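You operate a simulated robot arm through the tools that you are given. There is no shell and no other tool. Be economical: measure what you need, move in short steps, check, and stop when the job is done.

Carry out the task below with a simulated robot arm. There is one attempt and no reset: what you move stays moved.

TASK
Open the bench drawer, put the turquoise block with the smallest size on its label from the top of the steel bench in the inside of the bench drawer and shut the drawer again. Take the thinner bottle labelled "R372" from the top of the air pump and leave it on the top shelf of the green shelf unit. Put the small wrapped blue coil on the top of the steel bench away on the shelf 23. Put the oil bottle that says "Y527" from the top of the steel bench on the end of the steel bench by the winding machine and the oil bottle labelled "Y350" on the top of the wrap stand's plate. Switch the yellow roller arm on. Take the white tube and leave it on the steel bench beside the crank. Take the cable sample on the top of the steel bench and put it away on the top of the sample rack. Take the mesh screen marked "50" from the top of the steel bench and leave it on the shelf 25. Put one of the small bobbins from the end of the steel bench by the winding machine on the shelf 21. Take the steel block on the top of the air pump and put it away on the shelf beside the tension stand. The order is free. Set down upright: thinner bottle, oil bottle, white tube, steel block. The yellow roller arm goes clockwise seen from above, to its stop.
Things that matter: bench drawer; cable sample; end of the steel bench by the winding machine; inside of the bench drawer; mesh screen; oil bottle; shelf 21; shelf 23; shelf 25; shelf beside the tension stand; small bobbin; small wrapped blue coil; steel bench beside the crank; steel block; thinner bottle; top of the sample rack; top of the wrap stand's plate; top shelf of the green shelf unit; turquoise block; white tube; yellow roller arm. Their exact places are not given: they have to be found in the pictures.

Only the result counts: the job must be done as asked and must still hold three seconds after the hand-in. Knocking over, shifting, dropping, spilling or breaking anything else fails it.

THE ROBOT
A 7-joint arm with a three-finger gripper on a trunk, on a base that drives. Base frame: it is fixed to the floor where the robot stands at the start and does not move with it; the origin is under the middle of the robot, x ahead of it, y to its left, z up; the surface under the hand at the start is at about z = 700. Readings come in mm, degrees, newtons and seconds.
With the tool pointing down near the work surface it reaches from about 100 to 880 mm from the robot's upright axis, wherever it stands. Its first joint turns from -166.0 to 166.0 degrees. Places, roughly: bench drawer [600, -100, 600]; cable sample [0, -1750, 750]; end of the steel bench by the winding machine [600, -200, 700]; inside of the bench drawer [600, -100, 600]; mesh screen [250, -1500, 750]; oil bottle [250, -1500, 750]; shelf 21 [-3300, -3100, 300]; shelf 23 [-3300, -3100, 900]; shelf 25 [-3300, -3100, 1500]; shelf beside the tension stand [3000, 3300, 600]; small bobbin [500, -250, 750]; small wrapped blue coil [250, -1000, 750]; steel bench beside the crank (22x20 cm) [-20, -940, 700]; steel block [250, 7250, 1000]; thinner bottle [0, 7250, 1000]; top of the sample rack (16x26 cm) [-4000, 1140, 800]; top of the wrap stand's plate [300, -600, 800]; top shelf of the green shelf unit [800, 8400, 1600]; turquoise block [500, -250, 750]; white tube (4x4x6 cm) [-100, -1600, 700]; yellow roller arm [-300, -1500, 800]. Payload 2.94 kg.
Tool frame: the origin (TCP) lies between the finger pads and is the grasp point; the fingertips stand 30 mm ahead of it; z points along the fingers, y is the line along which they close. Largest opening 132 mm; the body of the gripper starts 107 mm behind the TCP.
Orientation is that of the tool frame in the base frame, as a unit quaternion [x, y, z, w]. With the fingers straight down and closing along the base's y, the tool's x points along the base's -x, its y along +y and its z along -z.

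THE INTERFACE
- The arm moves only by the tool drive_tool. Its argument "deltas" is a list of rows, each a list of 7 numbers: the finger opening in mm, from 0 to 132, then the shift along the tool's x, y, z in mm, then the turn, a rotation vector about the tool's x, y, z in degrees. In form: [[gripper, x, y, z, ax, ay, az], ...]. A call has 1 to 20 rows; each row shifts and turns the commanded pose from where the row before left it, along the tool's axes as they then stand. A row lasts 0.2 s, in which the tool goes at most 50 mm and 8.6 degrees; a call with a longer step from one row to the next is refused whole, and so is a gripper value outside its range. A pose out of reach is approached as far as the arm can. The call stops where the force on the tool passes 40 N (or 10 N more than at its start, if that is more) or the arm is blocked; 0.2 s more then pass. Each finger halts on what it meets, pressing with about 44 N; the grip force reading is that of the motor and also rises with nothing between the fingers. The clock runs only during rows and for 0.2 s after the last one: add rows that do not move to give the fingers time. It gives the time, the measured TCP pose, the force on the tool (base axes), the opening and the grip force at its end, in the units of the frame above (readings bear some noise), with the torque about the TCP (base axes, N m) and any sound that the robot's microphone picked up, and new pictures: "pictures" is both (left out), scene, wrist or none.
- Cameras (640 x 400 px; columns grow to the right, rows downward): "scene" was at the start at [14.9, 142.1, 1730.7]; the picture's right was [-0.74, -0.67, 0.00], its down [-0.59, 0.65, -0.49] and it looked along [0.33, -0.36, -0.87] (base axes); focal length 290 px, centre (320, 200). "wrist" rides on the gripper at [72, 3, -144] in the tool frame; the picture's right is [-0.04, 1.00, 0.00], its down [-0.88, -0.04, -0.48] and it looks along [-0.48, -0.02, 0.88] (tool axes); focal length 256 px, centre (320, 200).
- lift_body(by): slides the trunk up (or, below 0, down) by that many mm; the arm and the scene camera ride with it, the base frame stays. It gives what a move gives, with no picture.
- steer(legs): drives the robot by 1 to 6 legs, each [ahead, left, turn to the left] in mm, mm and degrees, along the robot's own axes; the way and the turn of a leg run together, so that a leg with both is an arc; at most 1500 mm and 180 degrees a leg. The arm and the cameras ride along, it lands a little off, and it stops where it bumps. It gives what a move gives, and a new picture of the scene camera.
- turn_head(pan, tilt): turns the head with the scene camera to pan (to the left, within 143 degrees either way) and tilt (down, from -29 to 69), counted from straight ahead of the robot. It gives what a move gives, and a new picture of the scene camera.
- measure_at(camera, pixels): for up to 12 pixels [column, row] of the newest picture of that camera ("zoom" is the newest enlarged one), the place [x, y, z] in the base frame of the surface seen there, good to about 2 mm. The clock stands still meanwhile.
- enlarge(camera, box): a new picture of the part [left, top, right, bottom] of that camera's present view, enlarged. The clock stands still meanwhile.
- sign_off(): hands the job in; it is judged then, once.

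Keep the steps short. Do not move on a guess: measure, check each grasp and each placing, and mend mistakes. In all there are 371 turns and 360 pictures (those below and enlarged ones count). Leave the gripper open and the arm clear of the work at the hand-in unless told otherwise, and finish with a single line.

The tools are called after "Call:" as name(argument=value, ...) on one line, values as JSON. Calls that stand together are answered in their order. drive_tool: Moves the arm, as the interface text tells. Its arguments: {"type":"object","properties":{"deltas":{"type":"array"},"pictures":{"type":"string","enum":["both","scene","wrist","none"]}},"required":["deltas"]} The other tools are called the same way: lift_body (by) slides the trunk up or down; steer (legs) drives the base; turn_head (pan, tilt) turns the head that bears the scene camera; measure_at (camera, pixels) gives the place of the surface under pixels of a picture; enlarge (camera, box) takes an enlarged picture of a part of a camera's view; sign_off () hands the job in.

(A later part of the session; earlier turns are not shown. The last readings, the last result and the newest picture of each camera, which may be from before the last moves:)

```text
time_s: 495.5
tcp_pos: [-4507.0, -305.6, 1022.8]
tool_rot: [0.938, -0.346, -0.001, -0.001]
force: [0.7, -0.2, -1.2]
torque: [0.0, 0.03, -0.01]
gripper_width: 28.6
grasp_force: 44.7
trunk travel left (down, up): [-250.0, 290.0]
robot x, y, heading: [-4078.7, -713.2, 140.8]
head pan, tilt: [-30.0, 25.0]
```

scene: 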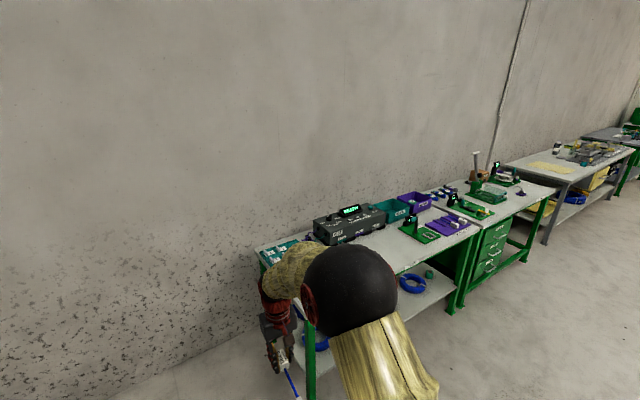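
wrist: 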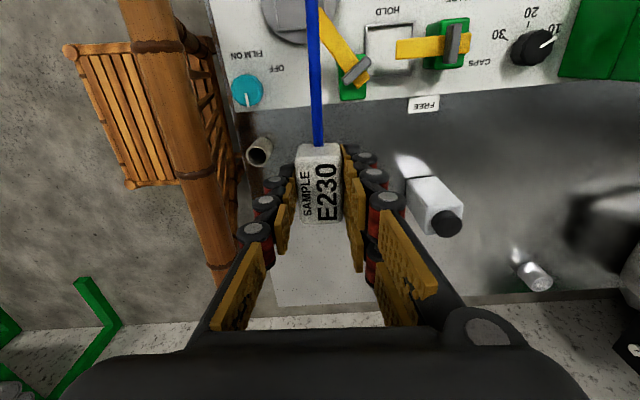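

I strafe right along the tables to the sample rack.

Call:
steer(legs=[[0, -750, 1.5], [0, -750, 0.6]])

Call:
turn_head(pan=0, tilt=45)

```text
time_s: 503.3
tcp_pos: [-3591.8, 875.4, 1023.3]
tool_rot: [0.944, -0.33, -0.002, -0.002]
force: [-0.1, 0.3, -1.1]
torque: [0.01, -0.01, 0.0]
gripper_width: 29.2
grasp_force: 43.5
trunk travel left (down, up): [-250.0, 290.0]
robot x, y, heading: [-3139.7, 482.3, 142.5]
head pan, tilt: [-30.0, 25.0]
```

scene: 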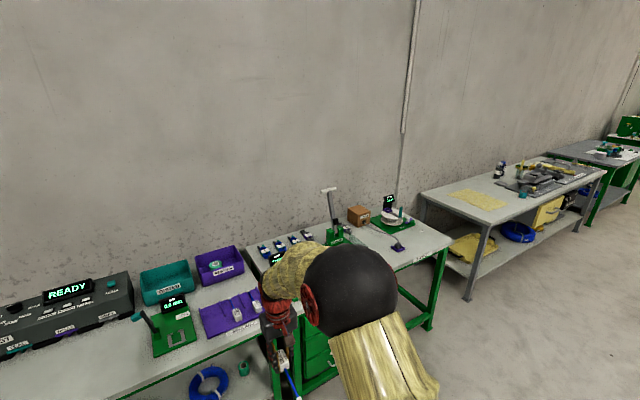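

```text
time_s: 504.2
tcp_pos: [-3593.0, 875.9, 1023.5]
tool_rot: [0.944, -0.33, -0.002, -0.002]
force: [0.2, 0.3, -0.6]
torque: [0.04, 0.01, -0.01]
gripper_width: 28.9
grasp_force: 43.9
trunk travel left (down, up): [-250.0, 290.0]
robot x, y, heading: [-3148.1, 486.5, 142.8]
head pan, tilt: [0.0, 45.0]
```

scene: 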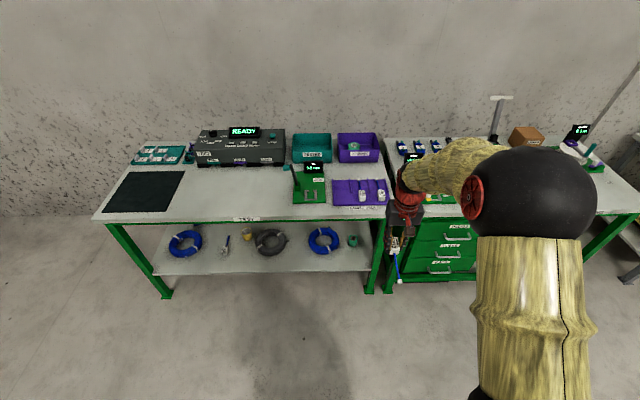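

Call:
enlarge(camera="scene", box=[280, 120, 420, 230])

Call:
measure_at(camera="scene", pixels=[[333, 182], [386, 180], [334, 204], [388, 204], [347, 190], [347, 200], [364, 196], [381, 196], [355, 187], [370, 187], [360, 215]])

```text
3.64 times, centred on (350, 175) of scene
```

zoom: 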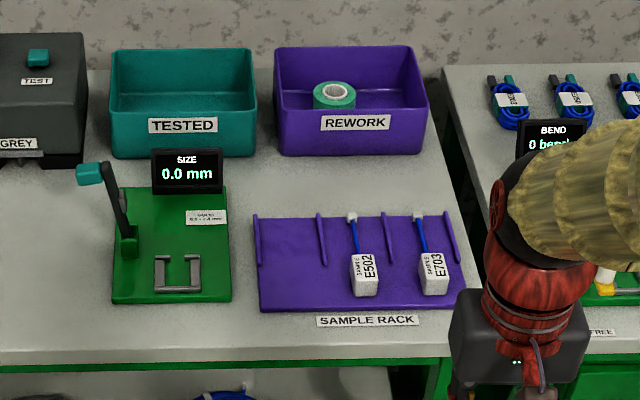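

```text
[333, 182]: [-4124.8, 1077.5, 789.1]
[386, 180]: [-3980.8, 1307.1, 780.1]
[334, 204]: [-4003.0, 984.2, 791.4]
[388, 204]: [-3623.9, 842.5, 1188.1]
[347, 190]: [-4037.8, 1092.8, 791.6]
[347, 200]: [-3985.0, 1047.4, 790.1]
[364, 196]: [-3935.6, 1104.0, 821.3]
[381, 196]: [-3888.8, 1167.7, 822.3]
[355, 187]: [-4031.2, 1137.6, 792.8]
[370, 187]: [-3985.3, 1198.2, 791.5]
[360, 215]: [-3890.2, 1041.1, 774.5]
```

The rack's left bay is free (between ribs at zoom x≈258 and 322). I measure the ribs and the bay.

Call:
measure_at(camera="zoom", pixels=[[258, 225], [259, 255], [321, 225], [322, 255], [290, 222], [290, 290], [290, 255], [290, 308], [290, 216], [235, 160], [180, 155]])

```text
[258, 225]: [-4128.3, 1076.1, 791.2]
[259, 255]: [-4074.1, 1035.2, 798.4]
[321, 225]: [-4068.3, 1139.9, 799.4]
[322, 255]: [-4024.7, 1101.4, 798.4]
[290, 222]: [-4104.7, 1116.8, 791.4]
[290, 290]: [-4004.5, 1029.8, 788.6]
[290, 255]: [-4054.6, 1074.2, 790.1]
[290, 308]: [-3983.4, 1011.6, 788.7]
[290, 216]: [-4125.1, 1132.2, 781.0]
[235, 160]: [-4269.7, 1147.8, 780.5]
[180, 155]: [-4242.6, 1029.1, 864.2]
```

I drive 350 mm closer and 120 mm left.

Call:
steer(legs=[[350, 120, 0.3]])

Call:
drive_tool(deltas=[[15, -20, 0, 0, 0, 0, 0], [15, 0, 0, 0, 0, 0, 0]], pictures="wrist")

```text
time_s: 506.6
tcp_pos: [-3941.5, 983.8, 1022.2]
tool_rot: [0.945, -0.326, -0.002, -0.001]
force: [-0.1, 0.9, -1.1]
torque: [-0.01, 0.01, -0.01]
gripper_width: 29.0
grasp_force: 45.0
trunk travel left (down, up): [-250.0, 290.0]
robot x, y, heading: [-3494.8, 595.6, 143.2]
head pan, tilt: [0.0, 45.0]
```

scene: 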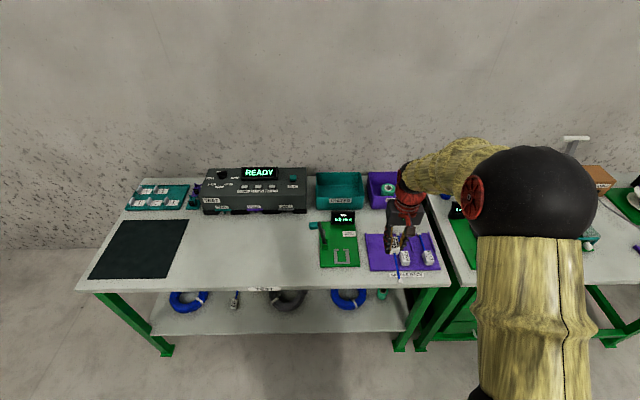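

```text
time_s: 507.2
tcp_pos: [-3958.4, 996.4, 1023.1]
tool_rot: [0.945, -0.327, -0.002, -0.001]
force: [0.8, -0.2, -0.5]
torque: [0.0, 0.02, 0.03]
gripper_width: 28.9
grasp_force: 44.4
trunk travel left (down, up): [-250.0, 290.0]
robot x, y, heading: [-3494.6, 597.1, 142.9]
head pan, tilt: [0.0, 45.0]
```

wrist: 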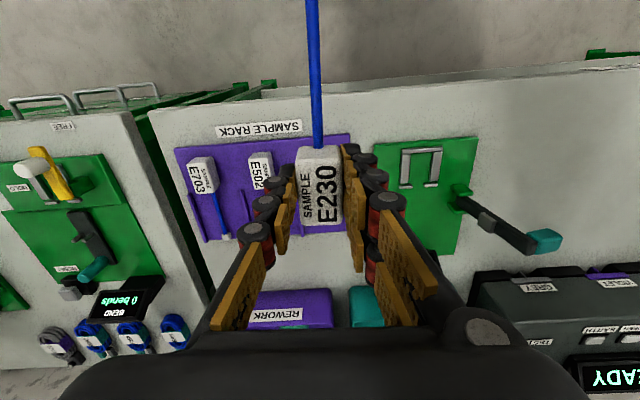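

Call:
drive_tool(deltas=[[15, -40.5, 0.4, 0, 0, 0, 0], [15, -40.5, 0.4, 0, 0, 0, 0], [15, -40.5, 0.4, 0, 0, 0, 0], [15, -40.5, 0.4, 0, 0, 0, 0], [15, 0, 0, 40, 0, 0, 0], [15, 0, 0, 40, 0, 0, 0], [15, 0, 0, 40, 0, 0, 0], [15, 0, 0, 0, 0, 0, 0]])

```text
time_s: 509.0
tcp_pos: [-4086.1, 1098.7, 903.2]
tool_rot: [0.946, -0.325, -0.002, -0.001]
force: [0.8, 0.3, -0.8]
torque: [0.0, -0.02, 0.04]
gripper_width: 28.9
grasp_force: 43.6
trunk travel left (down, up): [-250.0, 290.0]
robot x, y, heading: [-3495.2, 597.0, 143.0]
head pan, tilt: [0.0, 45.0]
```

scene: 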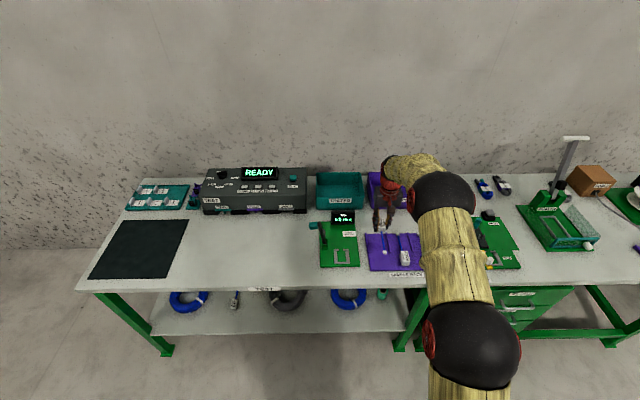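
wrist: 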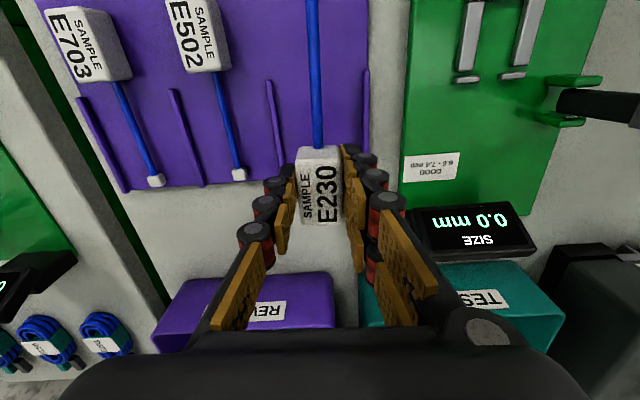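

Call:
measure_at(camera="wrist", pixels=[[285, 163], [285, 172], [290, 176], [360, 145], [365, 152], [280, 150], [270, 100], [366, 100], [316, 100], [314, 30]])

```text
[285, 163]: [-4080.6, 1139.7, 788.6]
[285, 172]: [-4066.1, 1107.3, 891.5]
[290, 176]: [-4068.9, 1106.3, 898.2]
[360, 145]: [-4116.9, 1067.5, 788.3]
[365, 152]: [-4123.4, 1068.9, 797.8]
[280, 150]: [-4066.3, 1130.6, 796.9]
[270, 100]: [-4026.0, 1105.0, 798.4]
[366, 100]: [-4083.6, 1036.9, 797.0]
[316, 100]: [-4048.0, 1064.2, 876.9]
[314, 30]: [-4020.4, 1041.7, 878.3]
```

I shift 10 mm toward me and lower onto the bay.

Call:
drive_tool(deltas=[[15, 10, 0, 20, 0, 0, 0], [15, 0, 0, 40, 0, 0, 0], [15, 0, 0, 12, 0, 0, 0], [15, 0, 0, 3, 0, 0, 0], [15, 0, 0, 0, 0, 0, 0]], pictures="wrist")

```text
time_s: 510.2
tcp_pos: [-4078.0, 1089.8, 828.5]
tool_rot: [0.945, -0.327, -0.002, -0.001]
force: [0.4, -0.4, -0.3]
torque: [0.01, 0.02, -0.01]
gripper_width: 29.0
grasp_force: 43.6
trunk travel left (down, up): [-250.0, 290.0]
robot x, y, heading: [-3495.5, 595.1, 143.4]
head pan, tilt: [0.0, 45.0]
```

wrist: 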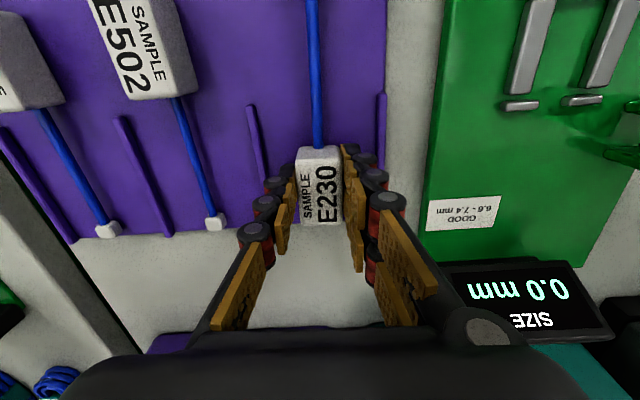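

Call:
drive_tool(deltas=[[15, 0, 0, 2, 0, 0, 0], [15, 0, 0, 1.5, 0, 0, 0], [15, 0, 0, 0, 0, 0, 0]], pictures="none")

```text
time_s: 511.0
tcp_pos: [-4079.2, 1091.5, 825.6]
tool_rot: [0.945, -0.327, -0.003, -0.002]
force: [-0.2, 0.1, 5.5]
torque: [-0.15, -0.03, 0.08]
gripper_width: 29.1
grasp_force: 44.0
trunk travel left (down, up): [-250.0, 290.0]
robot x, y, heading: [-3495.8, 596.7, 143.4]
head pan, tilt: [0.0, 45.0]
```

Contact. I release slightly and rise.

Call:
drive_tool(deltas=[[42, 0, 0, 0, 0, 0, 0], [42, 0, 0, 0, 0, 0, 0], [42, 0, 0, -25, 0, 0, 0], [42, 0, 0, -45, 0, 0, 0], [42, 0, 0, -45, 0, 0, 0], [42, 0, 0, -45, 0, 0, 0], [42, 45, 0, -20, 0, 0, 0], [42, 45, 0, 0, 0, 0, 0], [42, 45, 0, 0, 0, 0, 0]])

Call:
enlarge(camera="scene", box=[320, 190, 460, 300])

```text
time_s: 513.0
tcp_pos: [-3972.7, 1006.1, 1004.2]
tool_rot: [0.945, -0.326, -0.002, -0.002]
force: [0.0, 0.5, -0.2]
torque: [-0.01, -0.03, -0.01]
gripper_width: 42.2
grasp_force: 0.1
trunk travel left (down, up): [-250.0, 290.0]
robot x, y, heading: [-3496.4, 598.0, 143.3]
head pan, tilt: [0.0, 45.0]
```

scene: 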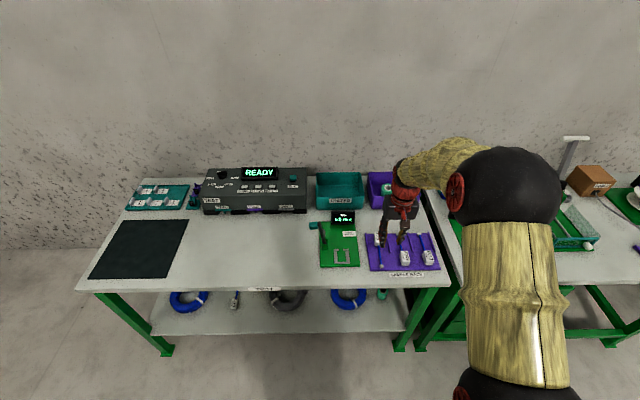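
wrist: 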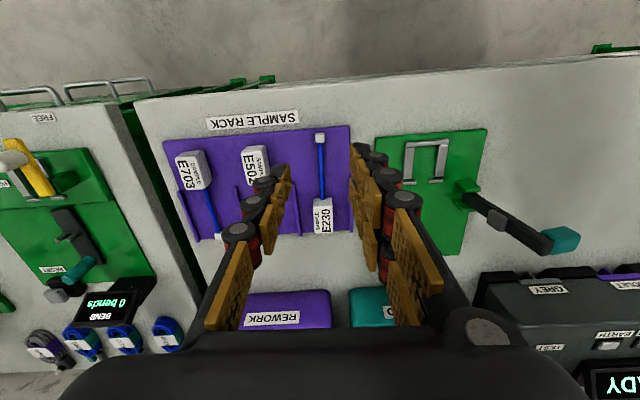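

```text
3.64 times, centred on (390, 245) of scene
```

zoom: 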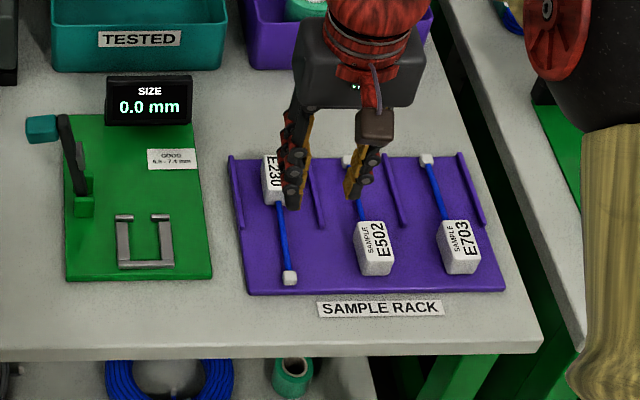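

The sample lies on the rack. Now to the air pump, far along the same wall. I look along the way and measure obstacles.

Call:
steer(legs=[[-350, 0, 0]])

Call:
turn_head(pan=-85, tilt=15)

Call:
measure_at(camera="scene", pixels=[[320, 300], [320, 250], [320, 220], [400, 250], [450, 260], [250, 250], [350, 200], [200, 300]])

```text
time_s: 515.2
tcp_pos: [-3700.9, 796.9, 1005.1]
tool_rot: [0.946, -0.324, -0.002, -0.001]
force: [-0.5, 0.5, -0.4]
torque: [-0.02, 0.03, 0.0]
gripper_width: 41.8
grasp_force: 0.0
trunk travel left (down, up): [-250.0, 290.0]
robot x, y, heading: [-3221.1, 392.5, 143.5]
head pan, tilt: [0.0, 45.0]
```

scene: 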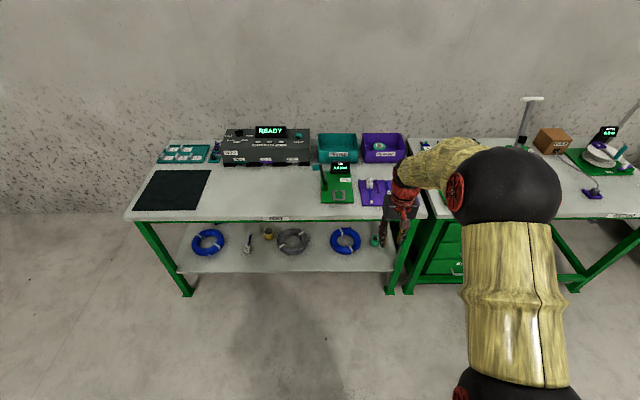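

```text
time_s: 516.8
tcp_pos: [-3701.2, 797.6, 1004.0]
tool_rot: [0.946, -0.323, -0.001, -0.001]
force: [0.1, 0.0, -0.3]
torque: [-0.02, 0.03, -0.03]
gripper_width: 42.2
grasp_force: 0.1
trunk travel left (down, up): [-250.0, 290.0]
robot x, y, heading: [-3223.5, 390.8, 143.7]
head pan, tilt: [-85.0, 15.0]
```

scene: 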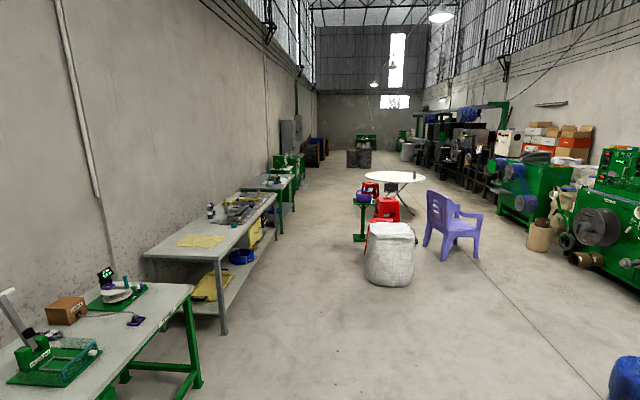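

```text
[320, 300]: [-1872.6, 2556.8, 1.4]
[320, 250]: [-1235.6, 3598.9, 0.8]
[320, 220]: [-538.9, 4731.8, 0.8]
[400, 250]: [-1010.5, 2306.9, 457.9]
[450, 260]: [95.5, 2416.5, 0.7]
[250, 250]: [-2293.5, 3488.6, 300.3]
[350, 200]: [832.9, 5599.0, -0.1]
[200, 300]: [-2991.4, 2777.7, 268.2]
```

Call:
measure_at(camera="scene", pixels=[[366, 275], [355, 241], [223, 333], [270, 230], [283, 233], [297, 212], [305, 195], [365, 222], [200, 388], [318, 165]])

Call:
enlarge(camera="scene", box=[240, 90, 420, 240])

```text
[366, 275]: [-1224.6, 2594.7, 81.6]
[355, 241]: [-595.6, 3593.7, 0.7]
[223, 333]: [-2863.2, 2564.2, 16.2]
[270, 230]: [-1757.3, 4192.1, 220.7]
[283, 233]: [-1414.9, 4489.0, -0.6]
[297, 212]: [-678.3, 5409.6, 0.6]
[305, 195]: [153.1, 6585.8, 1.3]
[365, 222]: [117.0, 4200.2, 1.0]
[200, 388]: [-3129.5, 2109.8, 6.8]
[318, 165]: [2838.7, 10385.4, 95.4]
```

```text
2.67 times, centred on (330, 165) of scene
```

zoom: 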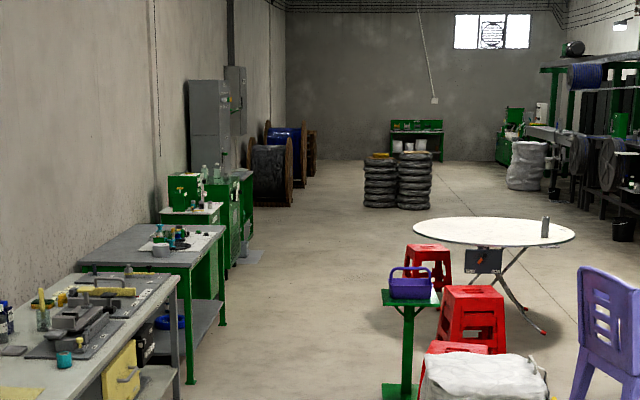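

Corridor between the stools (n≤2640) and tables (n≥3740). I turn along it and drive in stages.

Call:
steer(legs=[[0, 0, -90.5], [0, 350, 0], [1400, 0, 0]])

Call:
turn_head(pan=0, tilt=20)

```text
time_s: 529.8
tcp_pos: [-2188.9, 2217.4, 1004.9]
tool_rot: [-0.42, 0.907, 0.0, 0.002]
force: [0.8, 0.7, 0.1]
torque: [0.0, 0.02, 0.0]
gripper_width: 41.9
grasp_force: 0.1
trunk travel left (down, up): [-250.0, 290.0]
robot x, y, heading: [-2614.6, 1752.5, 51.3]
head pan, tilt: [-85.0, 15.0]
```

scene: 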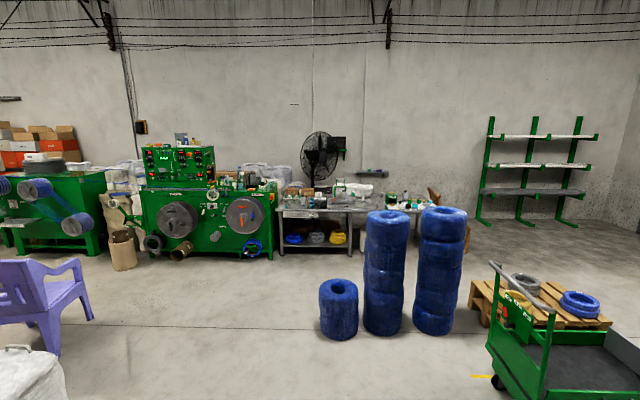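

```text
time_s: 531.4
tcp_pos: [-2189.5, 2215.2, 1004.3]
tool_rot: [-0.421, 0.907, 0.0, 0.002]
force: [-0.1, -0.7, -0.4]
torque: [0.03, 0.03, -0.01]
gripper_width: 41.8
grasp_force: 0.1
trunk travel left (down, up): [-250.0, 290.0]
robot x, y, heading: [-2615.3, 1751.4, 51.0]
head pan, tilt: [0.0, 20.0]
```

scene: 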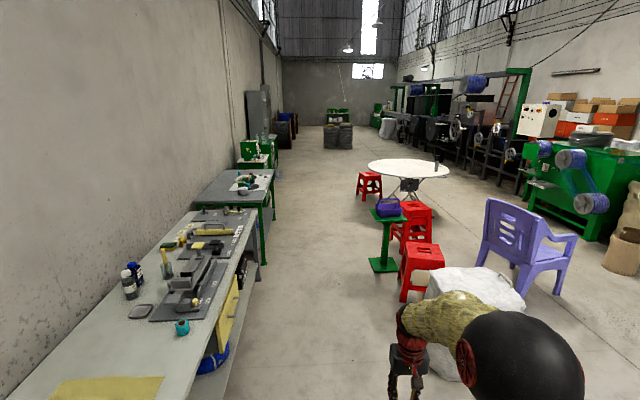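

Call:
steer(legs=[[1400, 0, 2], [1400, 0, 0]])

Call:
steer(legs=[[1300, 0, 0]])

```text
time_s: 544.6
tcp_pos: [-556.1, 4399.4, 1004.3]
tool_rot: [-0.435, 0.9, 0.001, 0.002]
force: [-0.2, -0.2, 0.1]
torque: [-0.01, -0.04, 0.04]
gripper_width: 42.2
grasp_force: 0.0
trunk travel left (down, up): [-250.0, 290.0]
robot x, y, heading: [-966.8, 3926.3, 52.8]
head pan, tilt: [0.0, 20.0]
```

scene: 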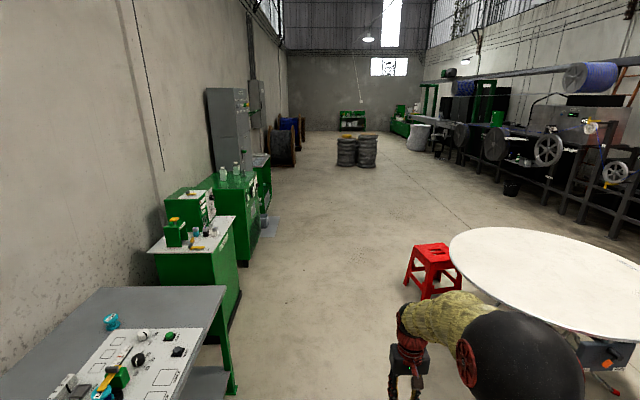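

```text
time_s: 551.1
tcp_pos: [260.4, 5394.1, 1005.1]
tool_rot: [-0.417, 0.909, 0.0, 0.001]
force: [0.7, -0.2, 0.1]
torque: [-0.01, 0.03, -0.03]
gripper_width: 41.8
grasp_force: 0.0
trunk travel left (down, up): [-250.0, 290.0]
robot x, y, heading: [-170.8, 4929.5, 50.5]
head pan, tilt: [0.0, 20.0]
```

scene: 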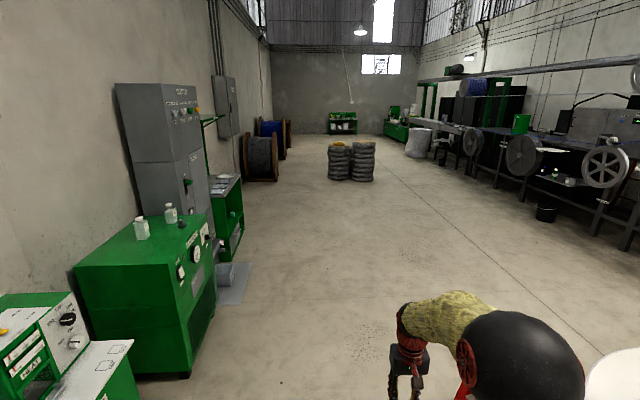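

Call:
measure_at(camera="scene", pixels=[[141, 228], [170, 213], [183, 224], [150, 250], [185, 375], [210, 300], [75, 270], [208, 118], [230, 260], [205, 200]])

Call:
enlarge(camera="scene", box=[60, 70, 280, 400])

Call:
enlarge(camera="scene", box=[110, 190, 220, 260])

```text
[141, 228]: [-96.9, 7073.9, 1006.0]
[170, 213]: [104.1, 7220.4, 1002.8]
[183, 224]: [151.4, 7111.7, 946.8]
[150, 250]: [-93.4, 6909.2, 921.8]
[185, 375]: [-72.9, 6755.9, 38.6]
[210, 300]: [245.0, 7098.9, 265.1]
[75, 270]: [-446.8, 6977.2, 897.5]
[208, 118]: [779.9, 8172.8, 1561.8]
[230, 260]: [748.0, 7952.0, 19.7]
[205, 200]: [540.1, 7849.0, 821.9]
```

```text
1.21 times, centred on (170, 235) of scene
```

zoom: 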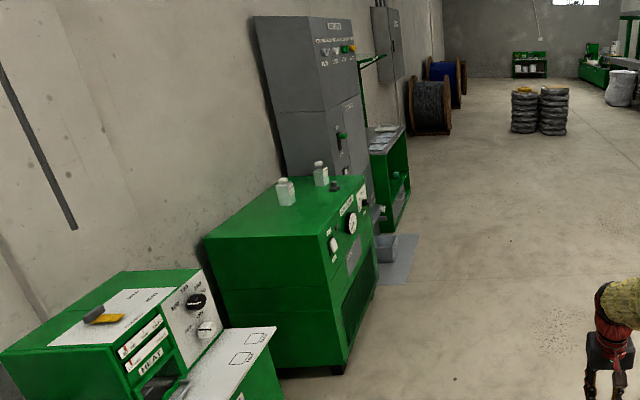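

```text
5.71 times, centred on (165, 225) of scene
```

zoom: 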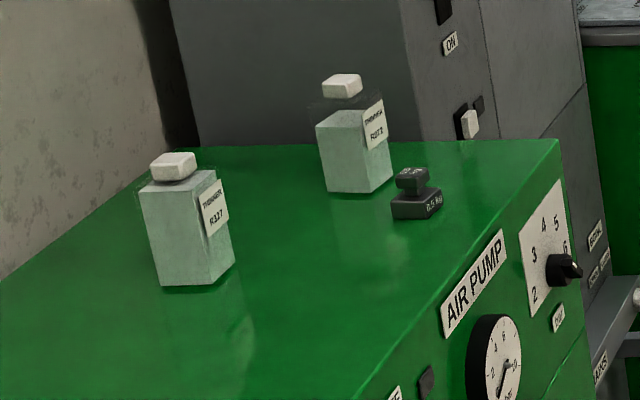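

Call:
enlarge(camera="scene", box=[160, 200, 192, 230])

Call:
enlarge(camera="scene", box=[130, 215, 156, 240])

```text
13.33 times, centred on (176, 215) of scene
```

zoom: 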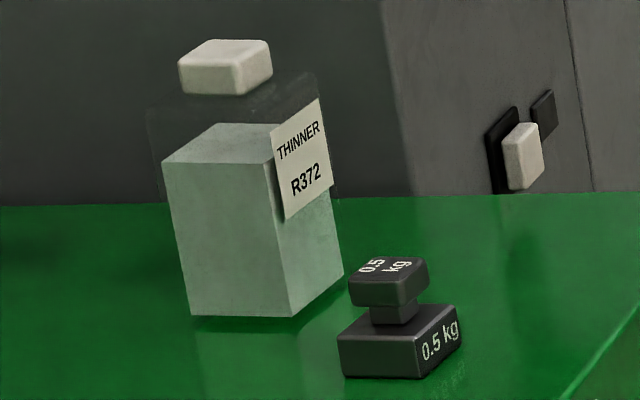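

```text
16.00 times, centred on (143, 228) of scene
```

zoom: 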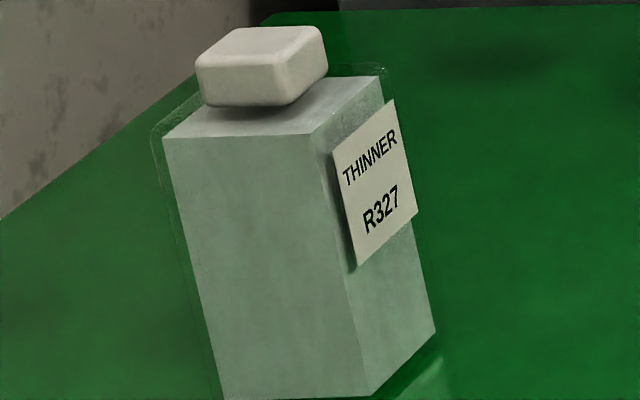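

The far bottle is R372; the steel block is the 0.5 kg weight beside it. I drive up in front of the pump and turn to face it.

Call:
steer(legs=[[950, 0, 2.5], [950, 0, 0], [0, 0, 90]])

Call:
turn_head(pan=0, tilt=30)

```text
time_s: 564.5
tcp_pos: [516.0, 6838.0, 1004.1]
tool_rot: [0.948, -0.318, -0.002, -0.001]
force: [-0.7, -1.6, 0.2]
torque: [0.0, -0.02, 0.0]
gripper_width: 42.1
grasp_force: 0.0
trunk travel left (down, up): [-250.0, 290.0]
robot x, y, heading: [1002.4, 6436.0, 144.0]
head pan, tilt: [0.0, 20.0]
```

scene: 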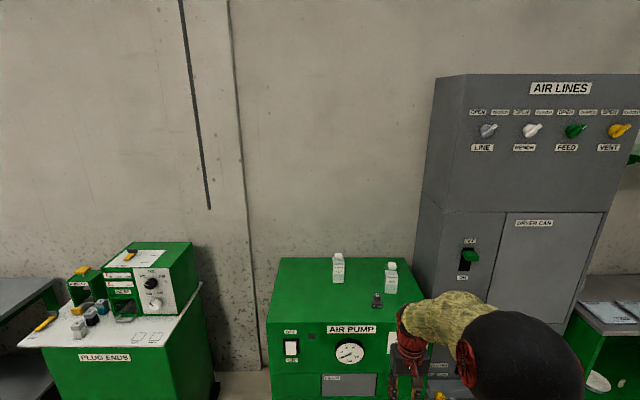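

```text
time_s: 565.3
tcp_pos: [516.0, 6838.1, 1004.2]
tool_rot: [0.948, -0.318, -0.001, -0.001]
force: [-0.4, -0.3, 1.3]
torque: [0.02, -0.02, 0.03]
gripper_width: 42.1
grasp_force: 0.0
trunk travel left (down, up): [-250.0, 290.0]
robot x, y, heading: [1005.5, 6437.1, 144.0]
head pan, tilt: [0.0, 30.0]
```

scene: 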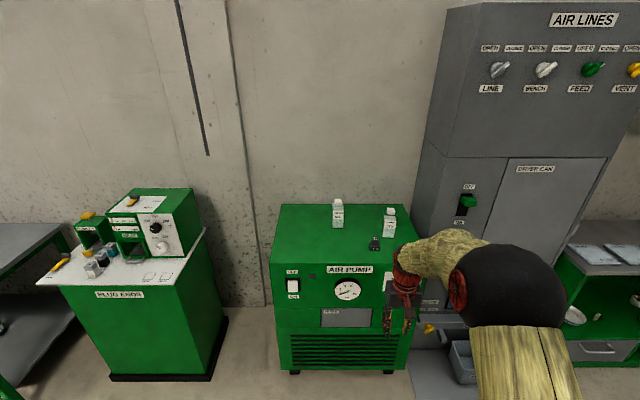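

Call:
turn_head(pan=-50, tilt=10)

Call:
enlarge(camera="scene", box=[200, 60, 520, 330])

```text
time_s: 566.5
tcp_pos: [514.3, 6837.9, 1005.2]
tool_rot: [0.948, -0.318, -0.001, -0.002]
force: [0.1, 0.1, 0.6]
torque: [-0.04, 0.0, 0.02]
gripper_width: 42.2
grasp_force: 0.1
trunk travel left (down, up): [-250.0, 290.0]
robot x, y, heading: [999.5, 6438.4, 144.0]
head pan, tilt: [-50.0, 10.0]
```

scene: 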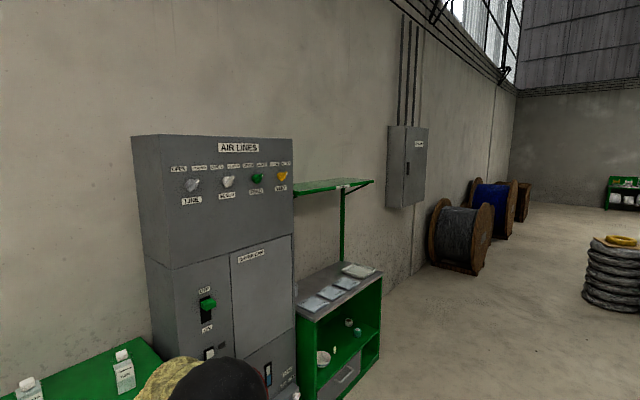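

```text
1.48 times, centred on (360, 195) of scene
```

zoom: 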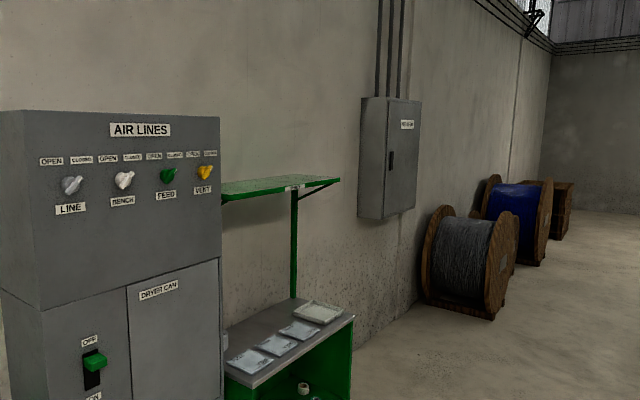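

Call:
measure_at(camera="scene", pixels=[[330, 184], [310, 190], [350, 182], [370, 181], [300, 193], [345, 190], [340, 186], [335, 275], [378, 275], [300, 320]])

```text
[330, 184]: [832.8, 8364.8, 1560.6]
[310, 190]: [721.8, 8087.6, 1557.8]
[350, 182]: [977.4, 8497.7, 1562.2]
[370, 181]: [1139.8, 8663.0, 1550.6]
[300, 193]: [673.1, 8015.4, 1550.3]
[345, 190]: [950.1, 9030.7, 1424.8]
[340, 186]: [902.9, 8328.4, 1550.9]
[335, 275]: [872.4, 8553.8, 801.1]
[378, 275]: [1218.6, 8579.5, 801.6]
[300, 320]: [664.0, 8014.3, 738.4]
```

The top shelf is open above, surface z≈1561. I raise the hand and drive up to the pump.

Call:
drive_tool(deltas=[[100, 0, 0, -45, 0, 0, 0], [100, 0, 0, -45, 0, 0, 0], [100, 0, 0, -45, 0, 0, 0], [100, 0, 0, -45, 0, 0, 0], [100, 0, 0, 0, 0, 0, 0]], pictures="none")

Call:
steer(legs=[[440, 0, -1]])

Call:
drive_tool(deltas=[[100, 0, 0, 0, 0, 0, 0]], pictures="wrist")

```text
time_s: 567.6
tcp_pos: [517.2, 6837.8, 1183.4]
tool_rot: [0.948, -0.319, -0.001, 0.0]
force: [-0.1, 0.1, -0.9]
torque: [0.0, -0.02, -0.02]
gripper_width: 100.3
grasp_force: 0.0
trunk travel left (down, up): [-250.0, 290.0]
robot x, y, heading: [1000.0, 6436.3, 143.9]
head pan, tilt: [-50.0, 10.0]
```

```text
time_s: 570.3
tcp_pos: [173.2, 7115.2, 1183.3]
tool_rot: [0.943, -0.331, -0.002, -0.002]
force: [0.9, 0.5, 0.0]
torque: [-0.03, -0.01, 0.02]
gripper_width: 99.9
grasp_force: 0.1
trunk travel left (down, up): [-250.0, 290.0]
robot x, y, heading: [645.7, 6702.0, 142.6]
head pan, tilt: [-50.0, 10.0]
```

scene: 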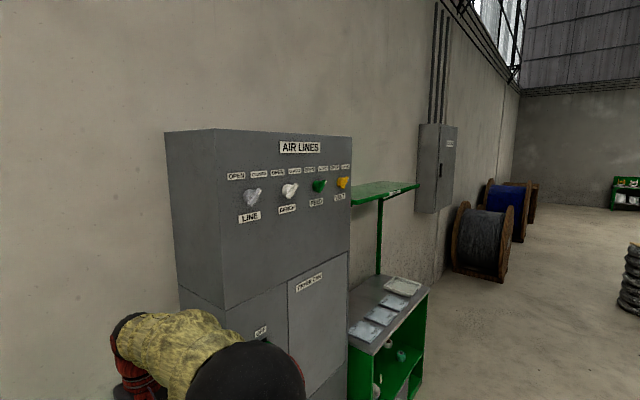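

```text
time_s: 570.7
tcp_pos: [176.2, 7114.5, 1183.5]
tool_rot: [0.943, -0.332, -0.002, -0.001]
force: [0.2, 0.3, -0.5]
torque: [-0.01, -0.01, 0.01]
gripper_width: 100.4
grasp_force: 0.1
trunk travel left (down, up): [-250.0, 290.0]
robot x, y, heading: [644.0, 6700.4, 142.7]
head pan, tilt: [-50.0, 10.0]
```

wrist: 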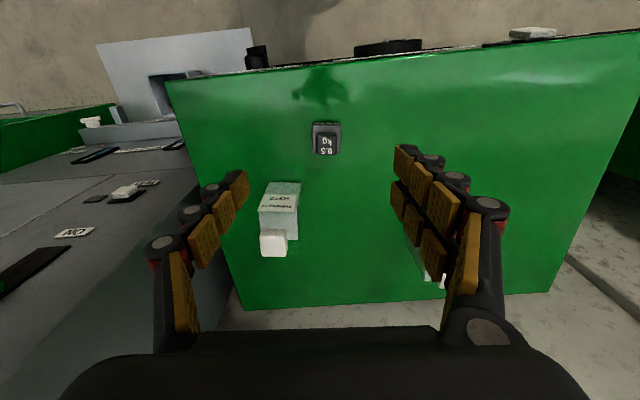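

Call:
enlarge(camera="wrist", box=[230, 100, 370, 270])

Call:
measure_at(camera="wrist", pixels=[[272, 243], [262, 200], [298, 200], [262, 188], [298, 184], [325, 135], [314, 126], [338, 124], [316, 150], [336, 152], [280, 215], [325, 150]])

```text
2.35 times, centred on (300, 185) of wrist
```

zoom: 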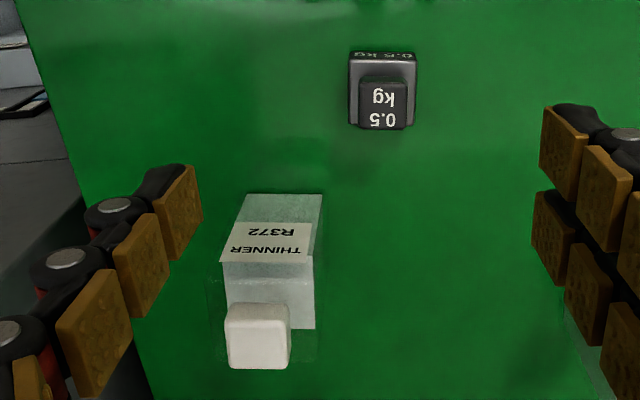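

```text
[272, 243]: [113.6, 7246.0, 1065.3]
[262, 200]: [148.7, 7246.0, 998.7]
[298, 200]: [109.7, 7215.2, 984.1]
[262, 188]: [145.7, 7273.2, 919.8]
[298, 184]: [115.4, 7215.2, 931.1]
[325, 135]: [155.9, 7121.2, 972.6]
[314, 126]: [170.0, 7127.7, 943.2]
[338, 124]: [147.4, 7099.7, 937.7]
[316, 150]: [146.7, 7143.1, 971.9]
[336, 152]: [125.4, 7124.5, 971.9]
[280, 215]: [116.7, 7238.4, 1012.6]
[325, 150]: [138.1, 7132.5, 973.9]
```

R372's centre is about (114,7250), cap top z 1065. I move above it.

Call:
drive_tool(deltas=[[100, -33.3, -16.7, 0, 0, 0, 0], [100, -33.3, -16.7, 0, 0, 0, 0], [100, -33.3, -16.7, 0, 0, 0, 0], [100, -33.3, -16.7, 0, 0, 0, 0], [100, 0, 0, 35, 0, 0, 0], [100, 0, 0, 0, 0, 0, 0]], pictures="wrist")

```text
time_s: 572.1
tcp_pos: [112.5, 7248.4, 1147.8]
tool_rot: [0.944, -0.331, -0.001, -0.001]
force: [0.0, 0.5, -0.7]
torque: [0.01, -0.01, 0.0]
gripper_width: 100.0
grasp_force: 0.0
trunk travel left (down, up): [-250.0, 290.0]
robot x, y, heading: [645.4, 6698.5, 142.5]
head pan, tilt: [-50.0, 10.0]
```

wrist: 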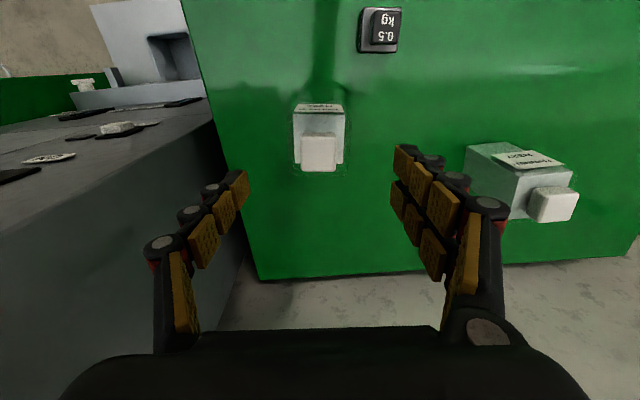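

Call:
measure_at(camera="wrist", pixels=[[205, 150], [150, 200], [225, 200], [240, 240], [232, 170], [120, 128], [50, 250]])

```text
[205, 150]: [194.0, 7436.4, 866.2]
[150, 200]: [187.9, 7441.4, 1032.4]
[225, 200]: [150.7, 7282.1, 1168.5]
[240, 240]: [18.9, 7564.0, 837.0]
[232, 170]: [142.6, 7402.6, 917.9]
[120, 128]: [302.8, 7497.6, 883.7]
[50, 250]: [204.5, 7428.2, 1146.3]
```

Call:
drive_tool(deltas=[[100, -3, 0, 45, 0, 0, 0], [100, 0, 0, 45, 0, 0, 0], [100, 0, 0, 45, 0, 0, 0], [100, 0, 0, 27, 0, 0, 0], [100, 0, 0, 0, 0, 0, 0], [30, 0, 0, 0, 0, 0, 0], [30, 0, 0, 0, 0, 0, 0], [30, 0, 0, 0, 0, 0, 0], [30, 0, 0, 0, 0, 0, 0], [30, 0, 0, 0, 0, 0, 0]], pictures="wrist")

```text
time_s: 574.3
tcp_pos: [110.0, 7251.7, 988.9]
tool_rot: [0.944, -0.331, -0.002, -0.001]
force: [-0.6, -0.9, 1.8]
torque: [-0.03, -0.02, 0.0]
gripper_width: 62.9
grasp_force: 39.1
trunk travel left (down, up): [-250.0, 290.0]
robot x, y, heading: [643.1, 6697.8, 142.8]
head pan, tilt: [-50.0, 10.0]
```

wrist: 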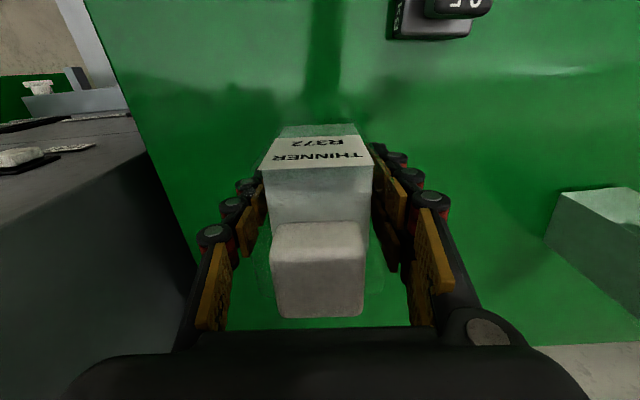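

R372 held, label confirmed. I lift, back off and strafe right to the green shelf unit.

Call:
drive_tool(deltas=[[30, 0, 0, -20, 0, 0, 0], [30, 0, 0, -45, 0, 0, 0], [30, 0, 0, -45, 0, 0, 0], [30, 0, 0, -45, 0, 0, 0], [30, 0, 0, -45, 0, 0, 0], [30, 0, 0, 0, 0, 0, 0]], pictures="none")

Call:
steer(legs=[[-440, 0, 0.3], [0, -665, 0], [0, -665, 0]])

Call:
turn_head(pan=0, tilt=20)

```text
time_s: 575.7
tcp_pos: [112.7, 7249.9, 1188.4]
tool_rot: [0.943, -0.332, 0.0, -0.001]
force: [-0.1, 1.1, -2.9]
torque: [0.02, -0.02, 0.01]
gripper_width: 62.6
grasp_force: 44.1
trunk travel left (down, up): [-250.0, 290.0]
robot x, y, heading: [645.8, 6698.0, 142.6]
head pan, tilt: [-50.0, 10.0]
```

```text
time_s: 584.9
tcp_pos: [1239.7, 8044.0, 1189.7]
tool_rot: [0.946, -0.323, -0.001, 0.0]
force: [0.5, -1.5, -2.7]
torque: [0.03, -0.01, 0.02]
gripper_width: 62.7
grasp_force: 43.9
trunk travel left (down, up): [-250.0, 290.0]
robot x, y, heading: [1784.3, 7504.3, 143.6]
head pan, tilt: [-50.0, 10.0]
```

scene: 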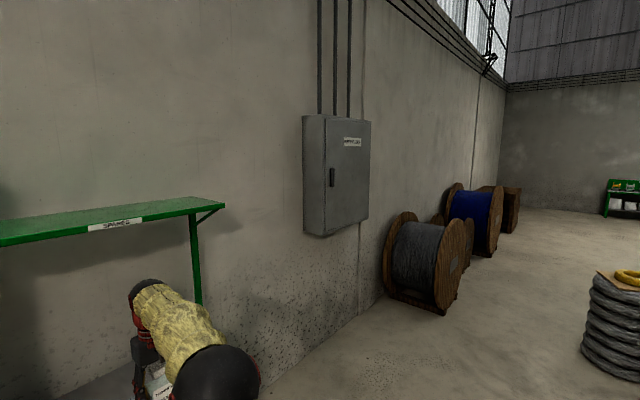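

```text
time_s: 586.1
tcp_pos: [1240.0, 8042.7, 1188.4]
tool_rot: [0.946, -0.324, 0.0, -0.001]
force: [0.3, -0.2, -2.5]
torque: [0.01, 0.01, 0.03]
gripper_width: 62.7
grasp_force: 43.8
trunk travel left (down, up): [-250.0, 290.0]
robot x, y, heading: [1782.4, 7504.7, 143.5]
head pan, tilt: [0.0, 20.0]
```

scene: 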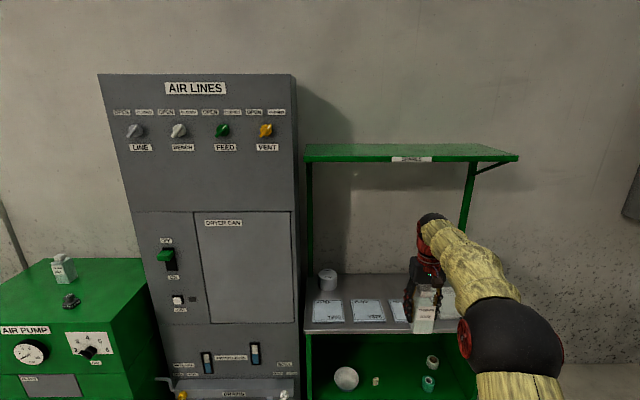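

Call:
measure_at(camera="scene", pixels=[[410, 150], [410, 146], [320, 152], [500, 153], [410, 158], [330, 325], [330, 330], [310, 330], [440, 146]])

```text
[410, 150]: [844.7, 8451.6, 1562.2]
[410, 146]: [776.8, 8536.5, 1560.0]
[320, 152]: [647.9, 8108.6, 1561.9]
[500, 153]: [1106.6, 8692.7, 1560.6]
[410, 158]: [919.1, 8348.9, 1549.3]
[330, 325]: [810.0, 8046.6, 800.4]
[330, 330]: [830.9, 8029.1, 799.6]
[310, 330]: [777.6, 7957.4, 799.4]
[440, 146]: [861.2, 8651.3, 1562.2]
```

Shelf surface z 1561, from n 4288 back. I raise the trunk fully, draw in the arm and lift further.

Call:
lift_body(by=290)

Call:
drive_tool(deltas=[[30, 40, 0, 0, 0, 0, 0], [30, 40, 0, 0, 0, 0, 0], [30, 40, 0, 0, 0, 0, 0], [30, 40, 0, 0, 0, 0, 0], [30, 40, 0, 0, 0, 0, 0], [30, 0, 0, -40, 0, 0, 0], [30, 0, 0, -40, 0, 0, 0], [30, 0, 0, -40, 0, 0, 0], [30, 0, 0, -40, 0, 0, 0], [30, 0, 0, -20, 0, 0, 0], [30, 0, 0, 0, 0, 0, 0]], pictures="wrist")

```text
time_s: 589.0
tcp_pos: [1239.3, 8044.0, 1479.0]
tool_rot: [0.946, -0.324, 0.0, -0.001]
force: [-0.2, -0.1, -2.9]
torque: [-0.02, 0.01, -0.01]
gripper_width: 62.9
grasp_force: 43.7
trunk travel left (down, up): [-540.0, 0.0]
robot x, y, heading: [1786.0, 7502.2, 143.3]
head pan, tilt: [0.0, 20.0]
```

```text
time_s: 591.4
tcp_pos: [1398.6, 7920.6, 1658.3]
tool_rot: [0.946, -0.324, 0.0, -0.001]
force: [-0.7, -0.6, -2.7]
torque: [0.01, 0.04, 0.01]
gripper_width: 62.7
grasp_force: 43.5
trunk travel left (down, up): [-540.0, 0.0]
robot x, y, heading: [1785.5, 7504.8, 143.6]
head pan, tilt: [0.0, 20.0]
```

wrist: 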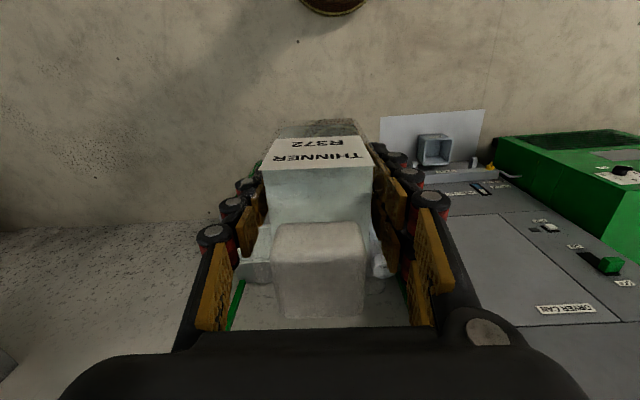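

Bottle is 28 mm above the shelf level. I drive ahead so that it comes over the shelf.

Call:
steer(legs=[[400, -25, -0.5]])

Call:
steer(legs=[[290, 0, 0]])

Call:
drive_tool(deltas=[[30, 0, 0, 0, 0, 0, 0]], pictures="wrist")

```text
time_s: 593.9
tcp_pos: [1092.0, 8178.8, 1658.4]
tool_rot: [0.946, -0.324, 0.0, -0.001]
force: [-1.2, 0.2, -2.9]
torque: [-0.05, -0.03, -0.01]
gripper_width: 62.6
grasp_force: 43.8
trunk travel left (down, up): [-540.0, 0.0]
robot x, y, heading: [1477.6, 7759.6, 143.7]
head pan, tilt: [0.0, 20.0]
```

scene: 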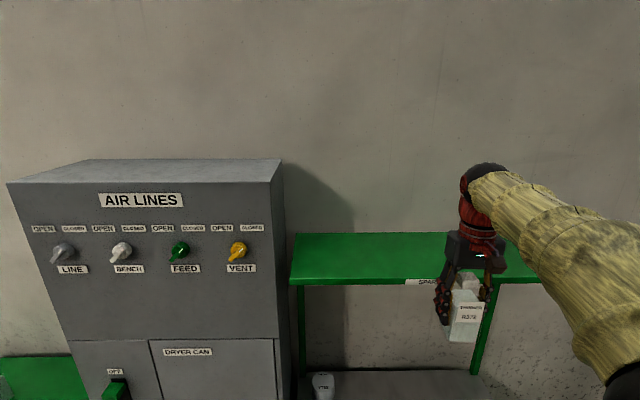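

```text
time_s: 595.9
tcp_pos: [868.0, 8352.5, 1656.9]
tool_rot: [0.944, -0.329, -0.002, -0.002]
force: [-1.0, 0.3, -2.7]
torque: [-0.04, -0.06, 0.01]
gripper_width: 62.7
grasp_force: 43.9
trunk travel left (down, up): [-540.0, 0.0]
robot x, y, heading: [1249.0, 7932.8, 142.8]
head pan, tilt: [0.0, 20.0]
```

scene: 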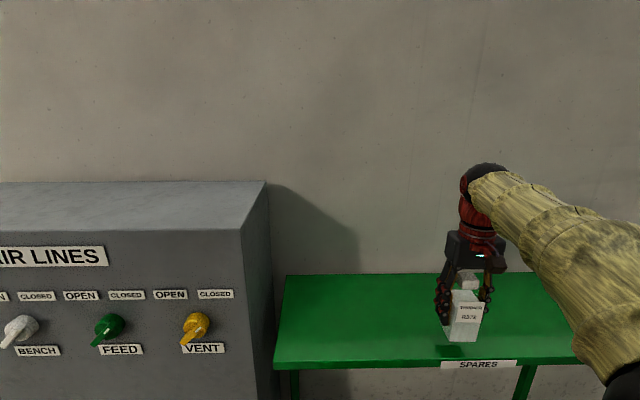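

```text
time_s: 596.3
tcp_pos: [869.3, 8350.8, 1658.6]
tool_rot: [0.945, -0.327, 0.001, 0.0]
force: [0.1, 0.4, -2.6]
torque: [0.0, 0.01, -0.01]
gripper_width: 62.9
grasp_force: 44.2
trunk travel left (down, up): [-540.0, 0.0]
robot x, y, heading: [1248.0, 7930.6, 142.8]
head pan, tilt: [0.0, 20.0]
```

wrist: 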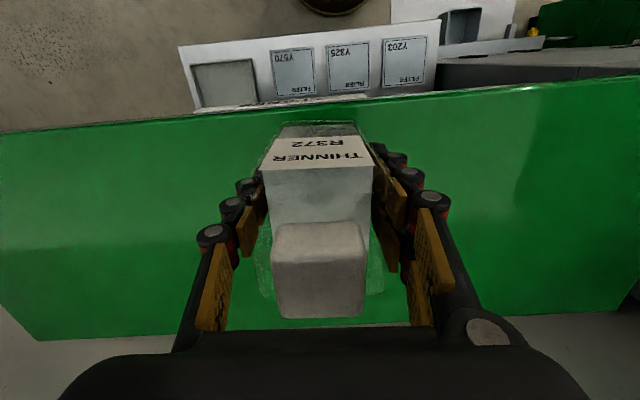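

I move 45 mm further in and lower to contact.

Call:
drive_tool(deltas=[[30, -25, 0, 0, 0, 0, 0], [30, -25, 0, 0, 0, 0, 0], [30, 0, 0, 15, 0, 0, 0], [30, 0, 0, 8, 0, 0, 0], [30, 0, 0, 3, 0, 0, 0], [30, 0, 0, 0, 0, 0, 0]], pictures="none")

```text
time_s: 597.7
tcp_pos: [829.9, 8383.2, 1632.5]
tool_rot: [0.945, -0.328, 0.0, -0.001]
force: [0.2, 0.1, -3.1]
torque: [0.01, 0.01, -0.01]
gripper_width: 63.0
grasp_force: 44.1
trunk travel left (down, up): [-540.0, 0.0]
robot x, y, heading: [1244.4, 7933.4, 143.0]
head pan, tilt: [0.0, 20.0]
```

Call:
drive_tool(deltas=[[30, 0, 0, 2, 0, 0, 0], [30, 0, 0, 2, 0, 0, 0], [30, 0, 0, 0, 0, 0, 0]], pictures="none")

```text
time_s: 598.5
tcp_pos: [830.1, 8383.1, 1627.6]
tool_rot: [0.945, -0.328, -0.001, -0.001]
force: [-0.3, 0.1, -0.9]
torque: [-0.01, 0.1, -0.01]
gripper_width: 62.5
grasp_force: 44.6
trunk travel left (down, up): [-540.0, 0.0]
robot x, y, heading: [1253.7, 7928.1, 142.9]
head pan, tilt: [0.0, 20.0]
```

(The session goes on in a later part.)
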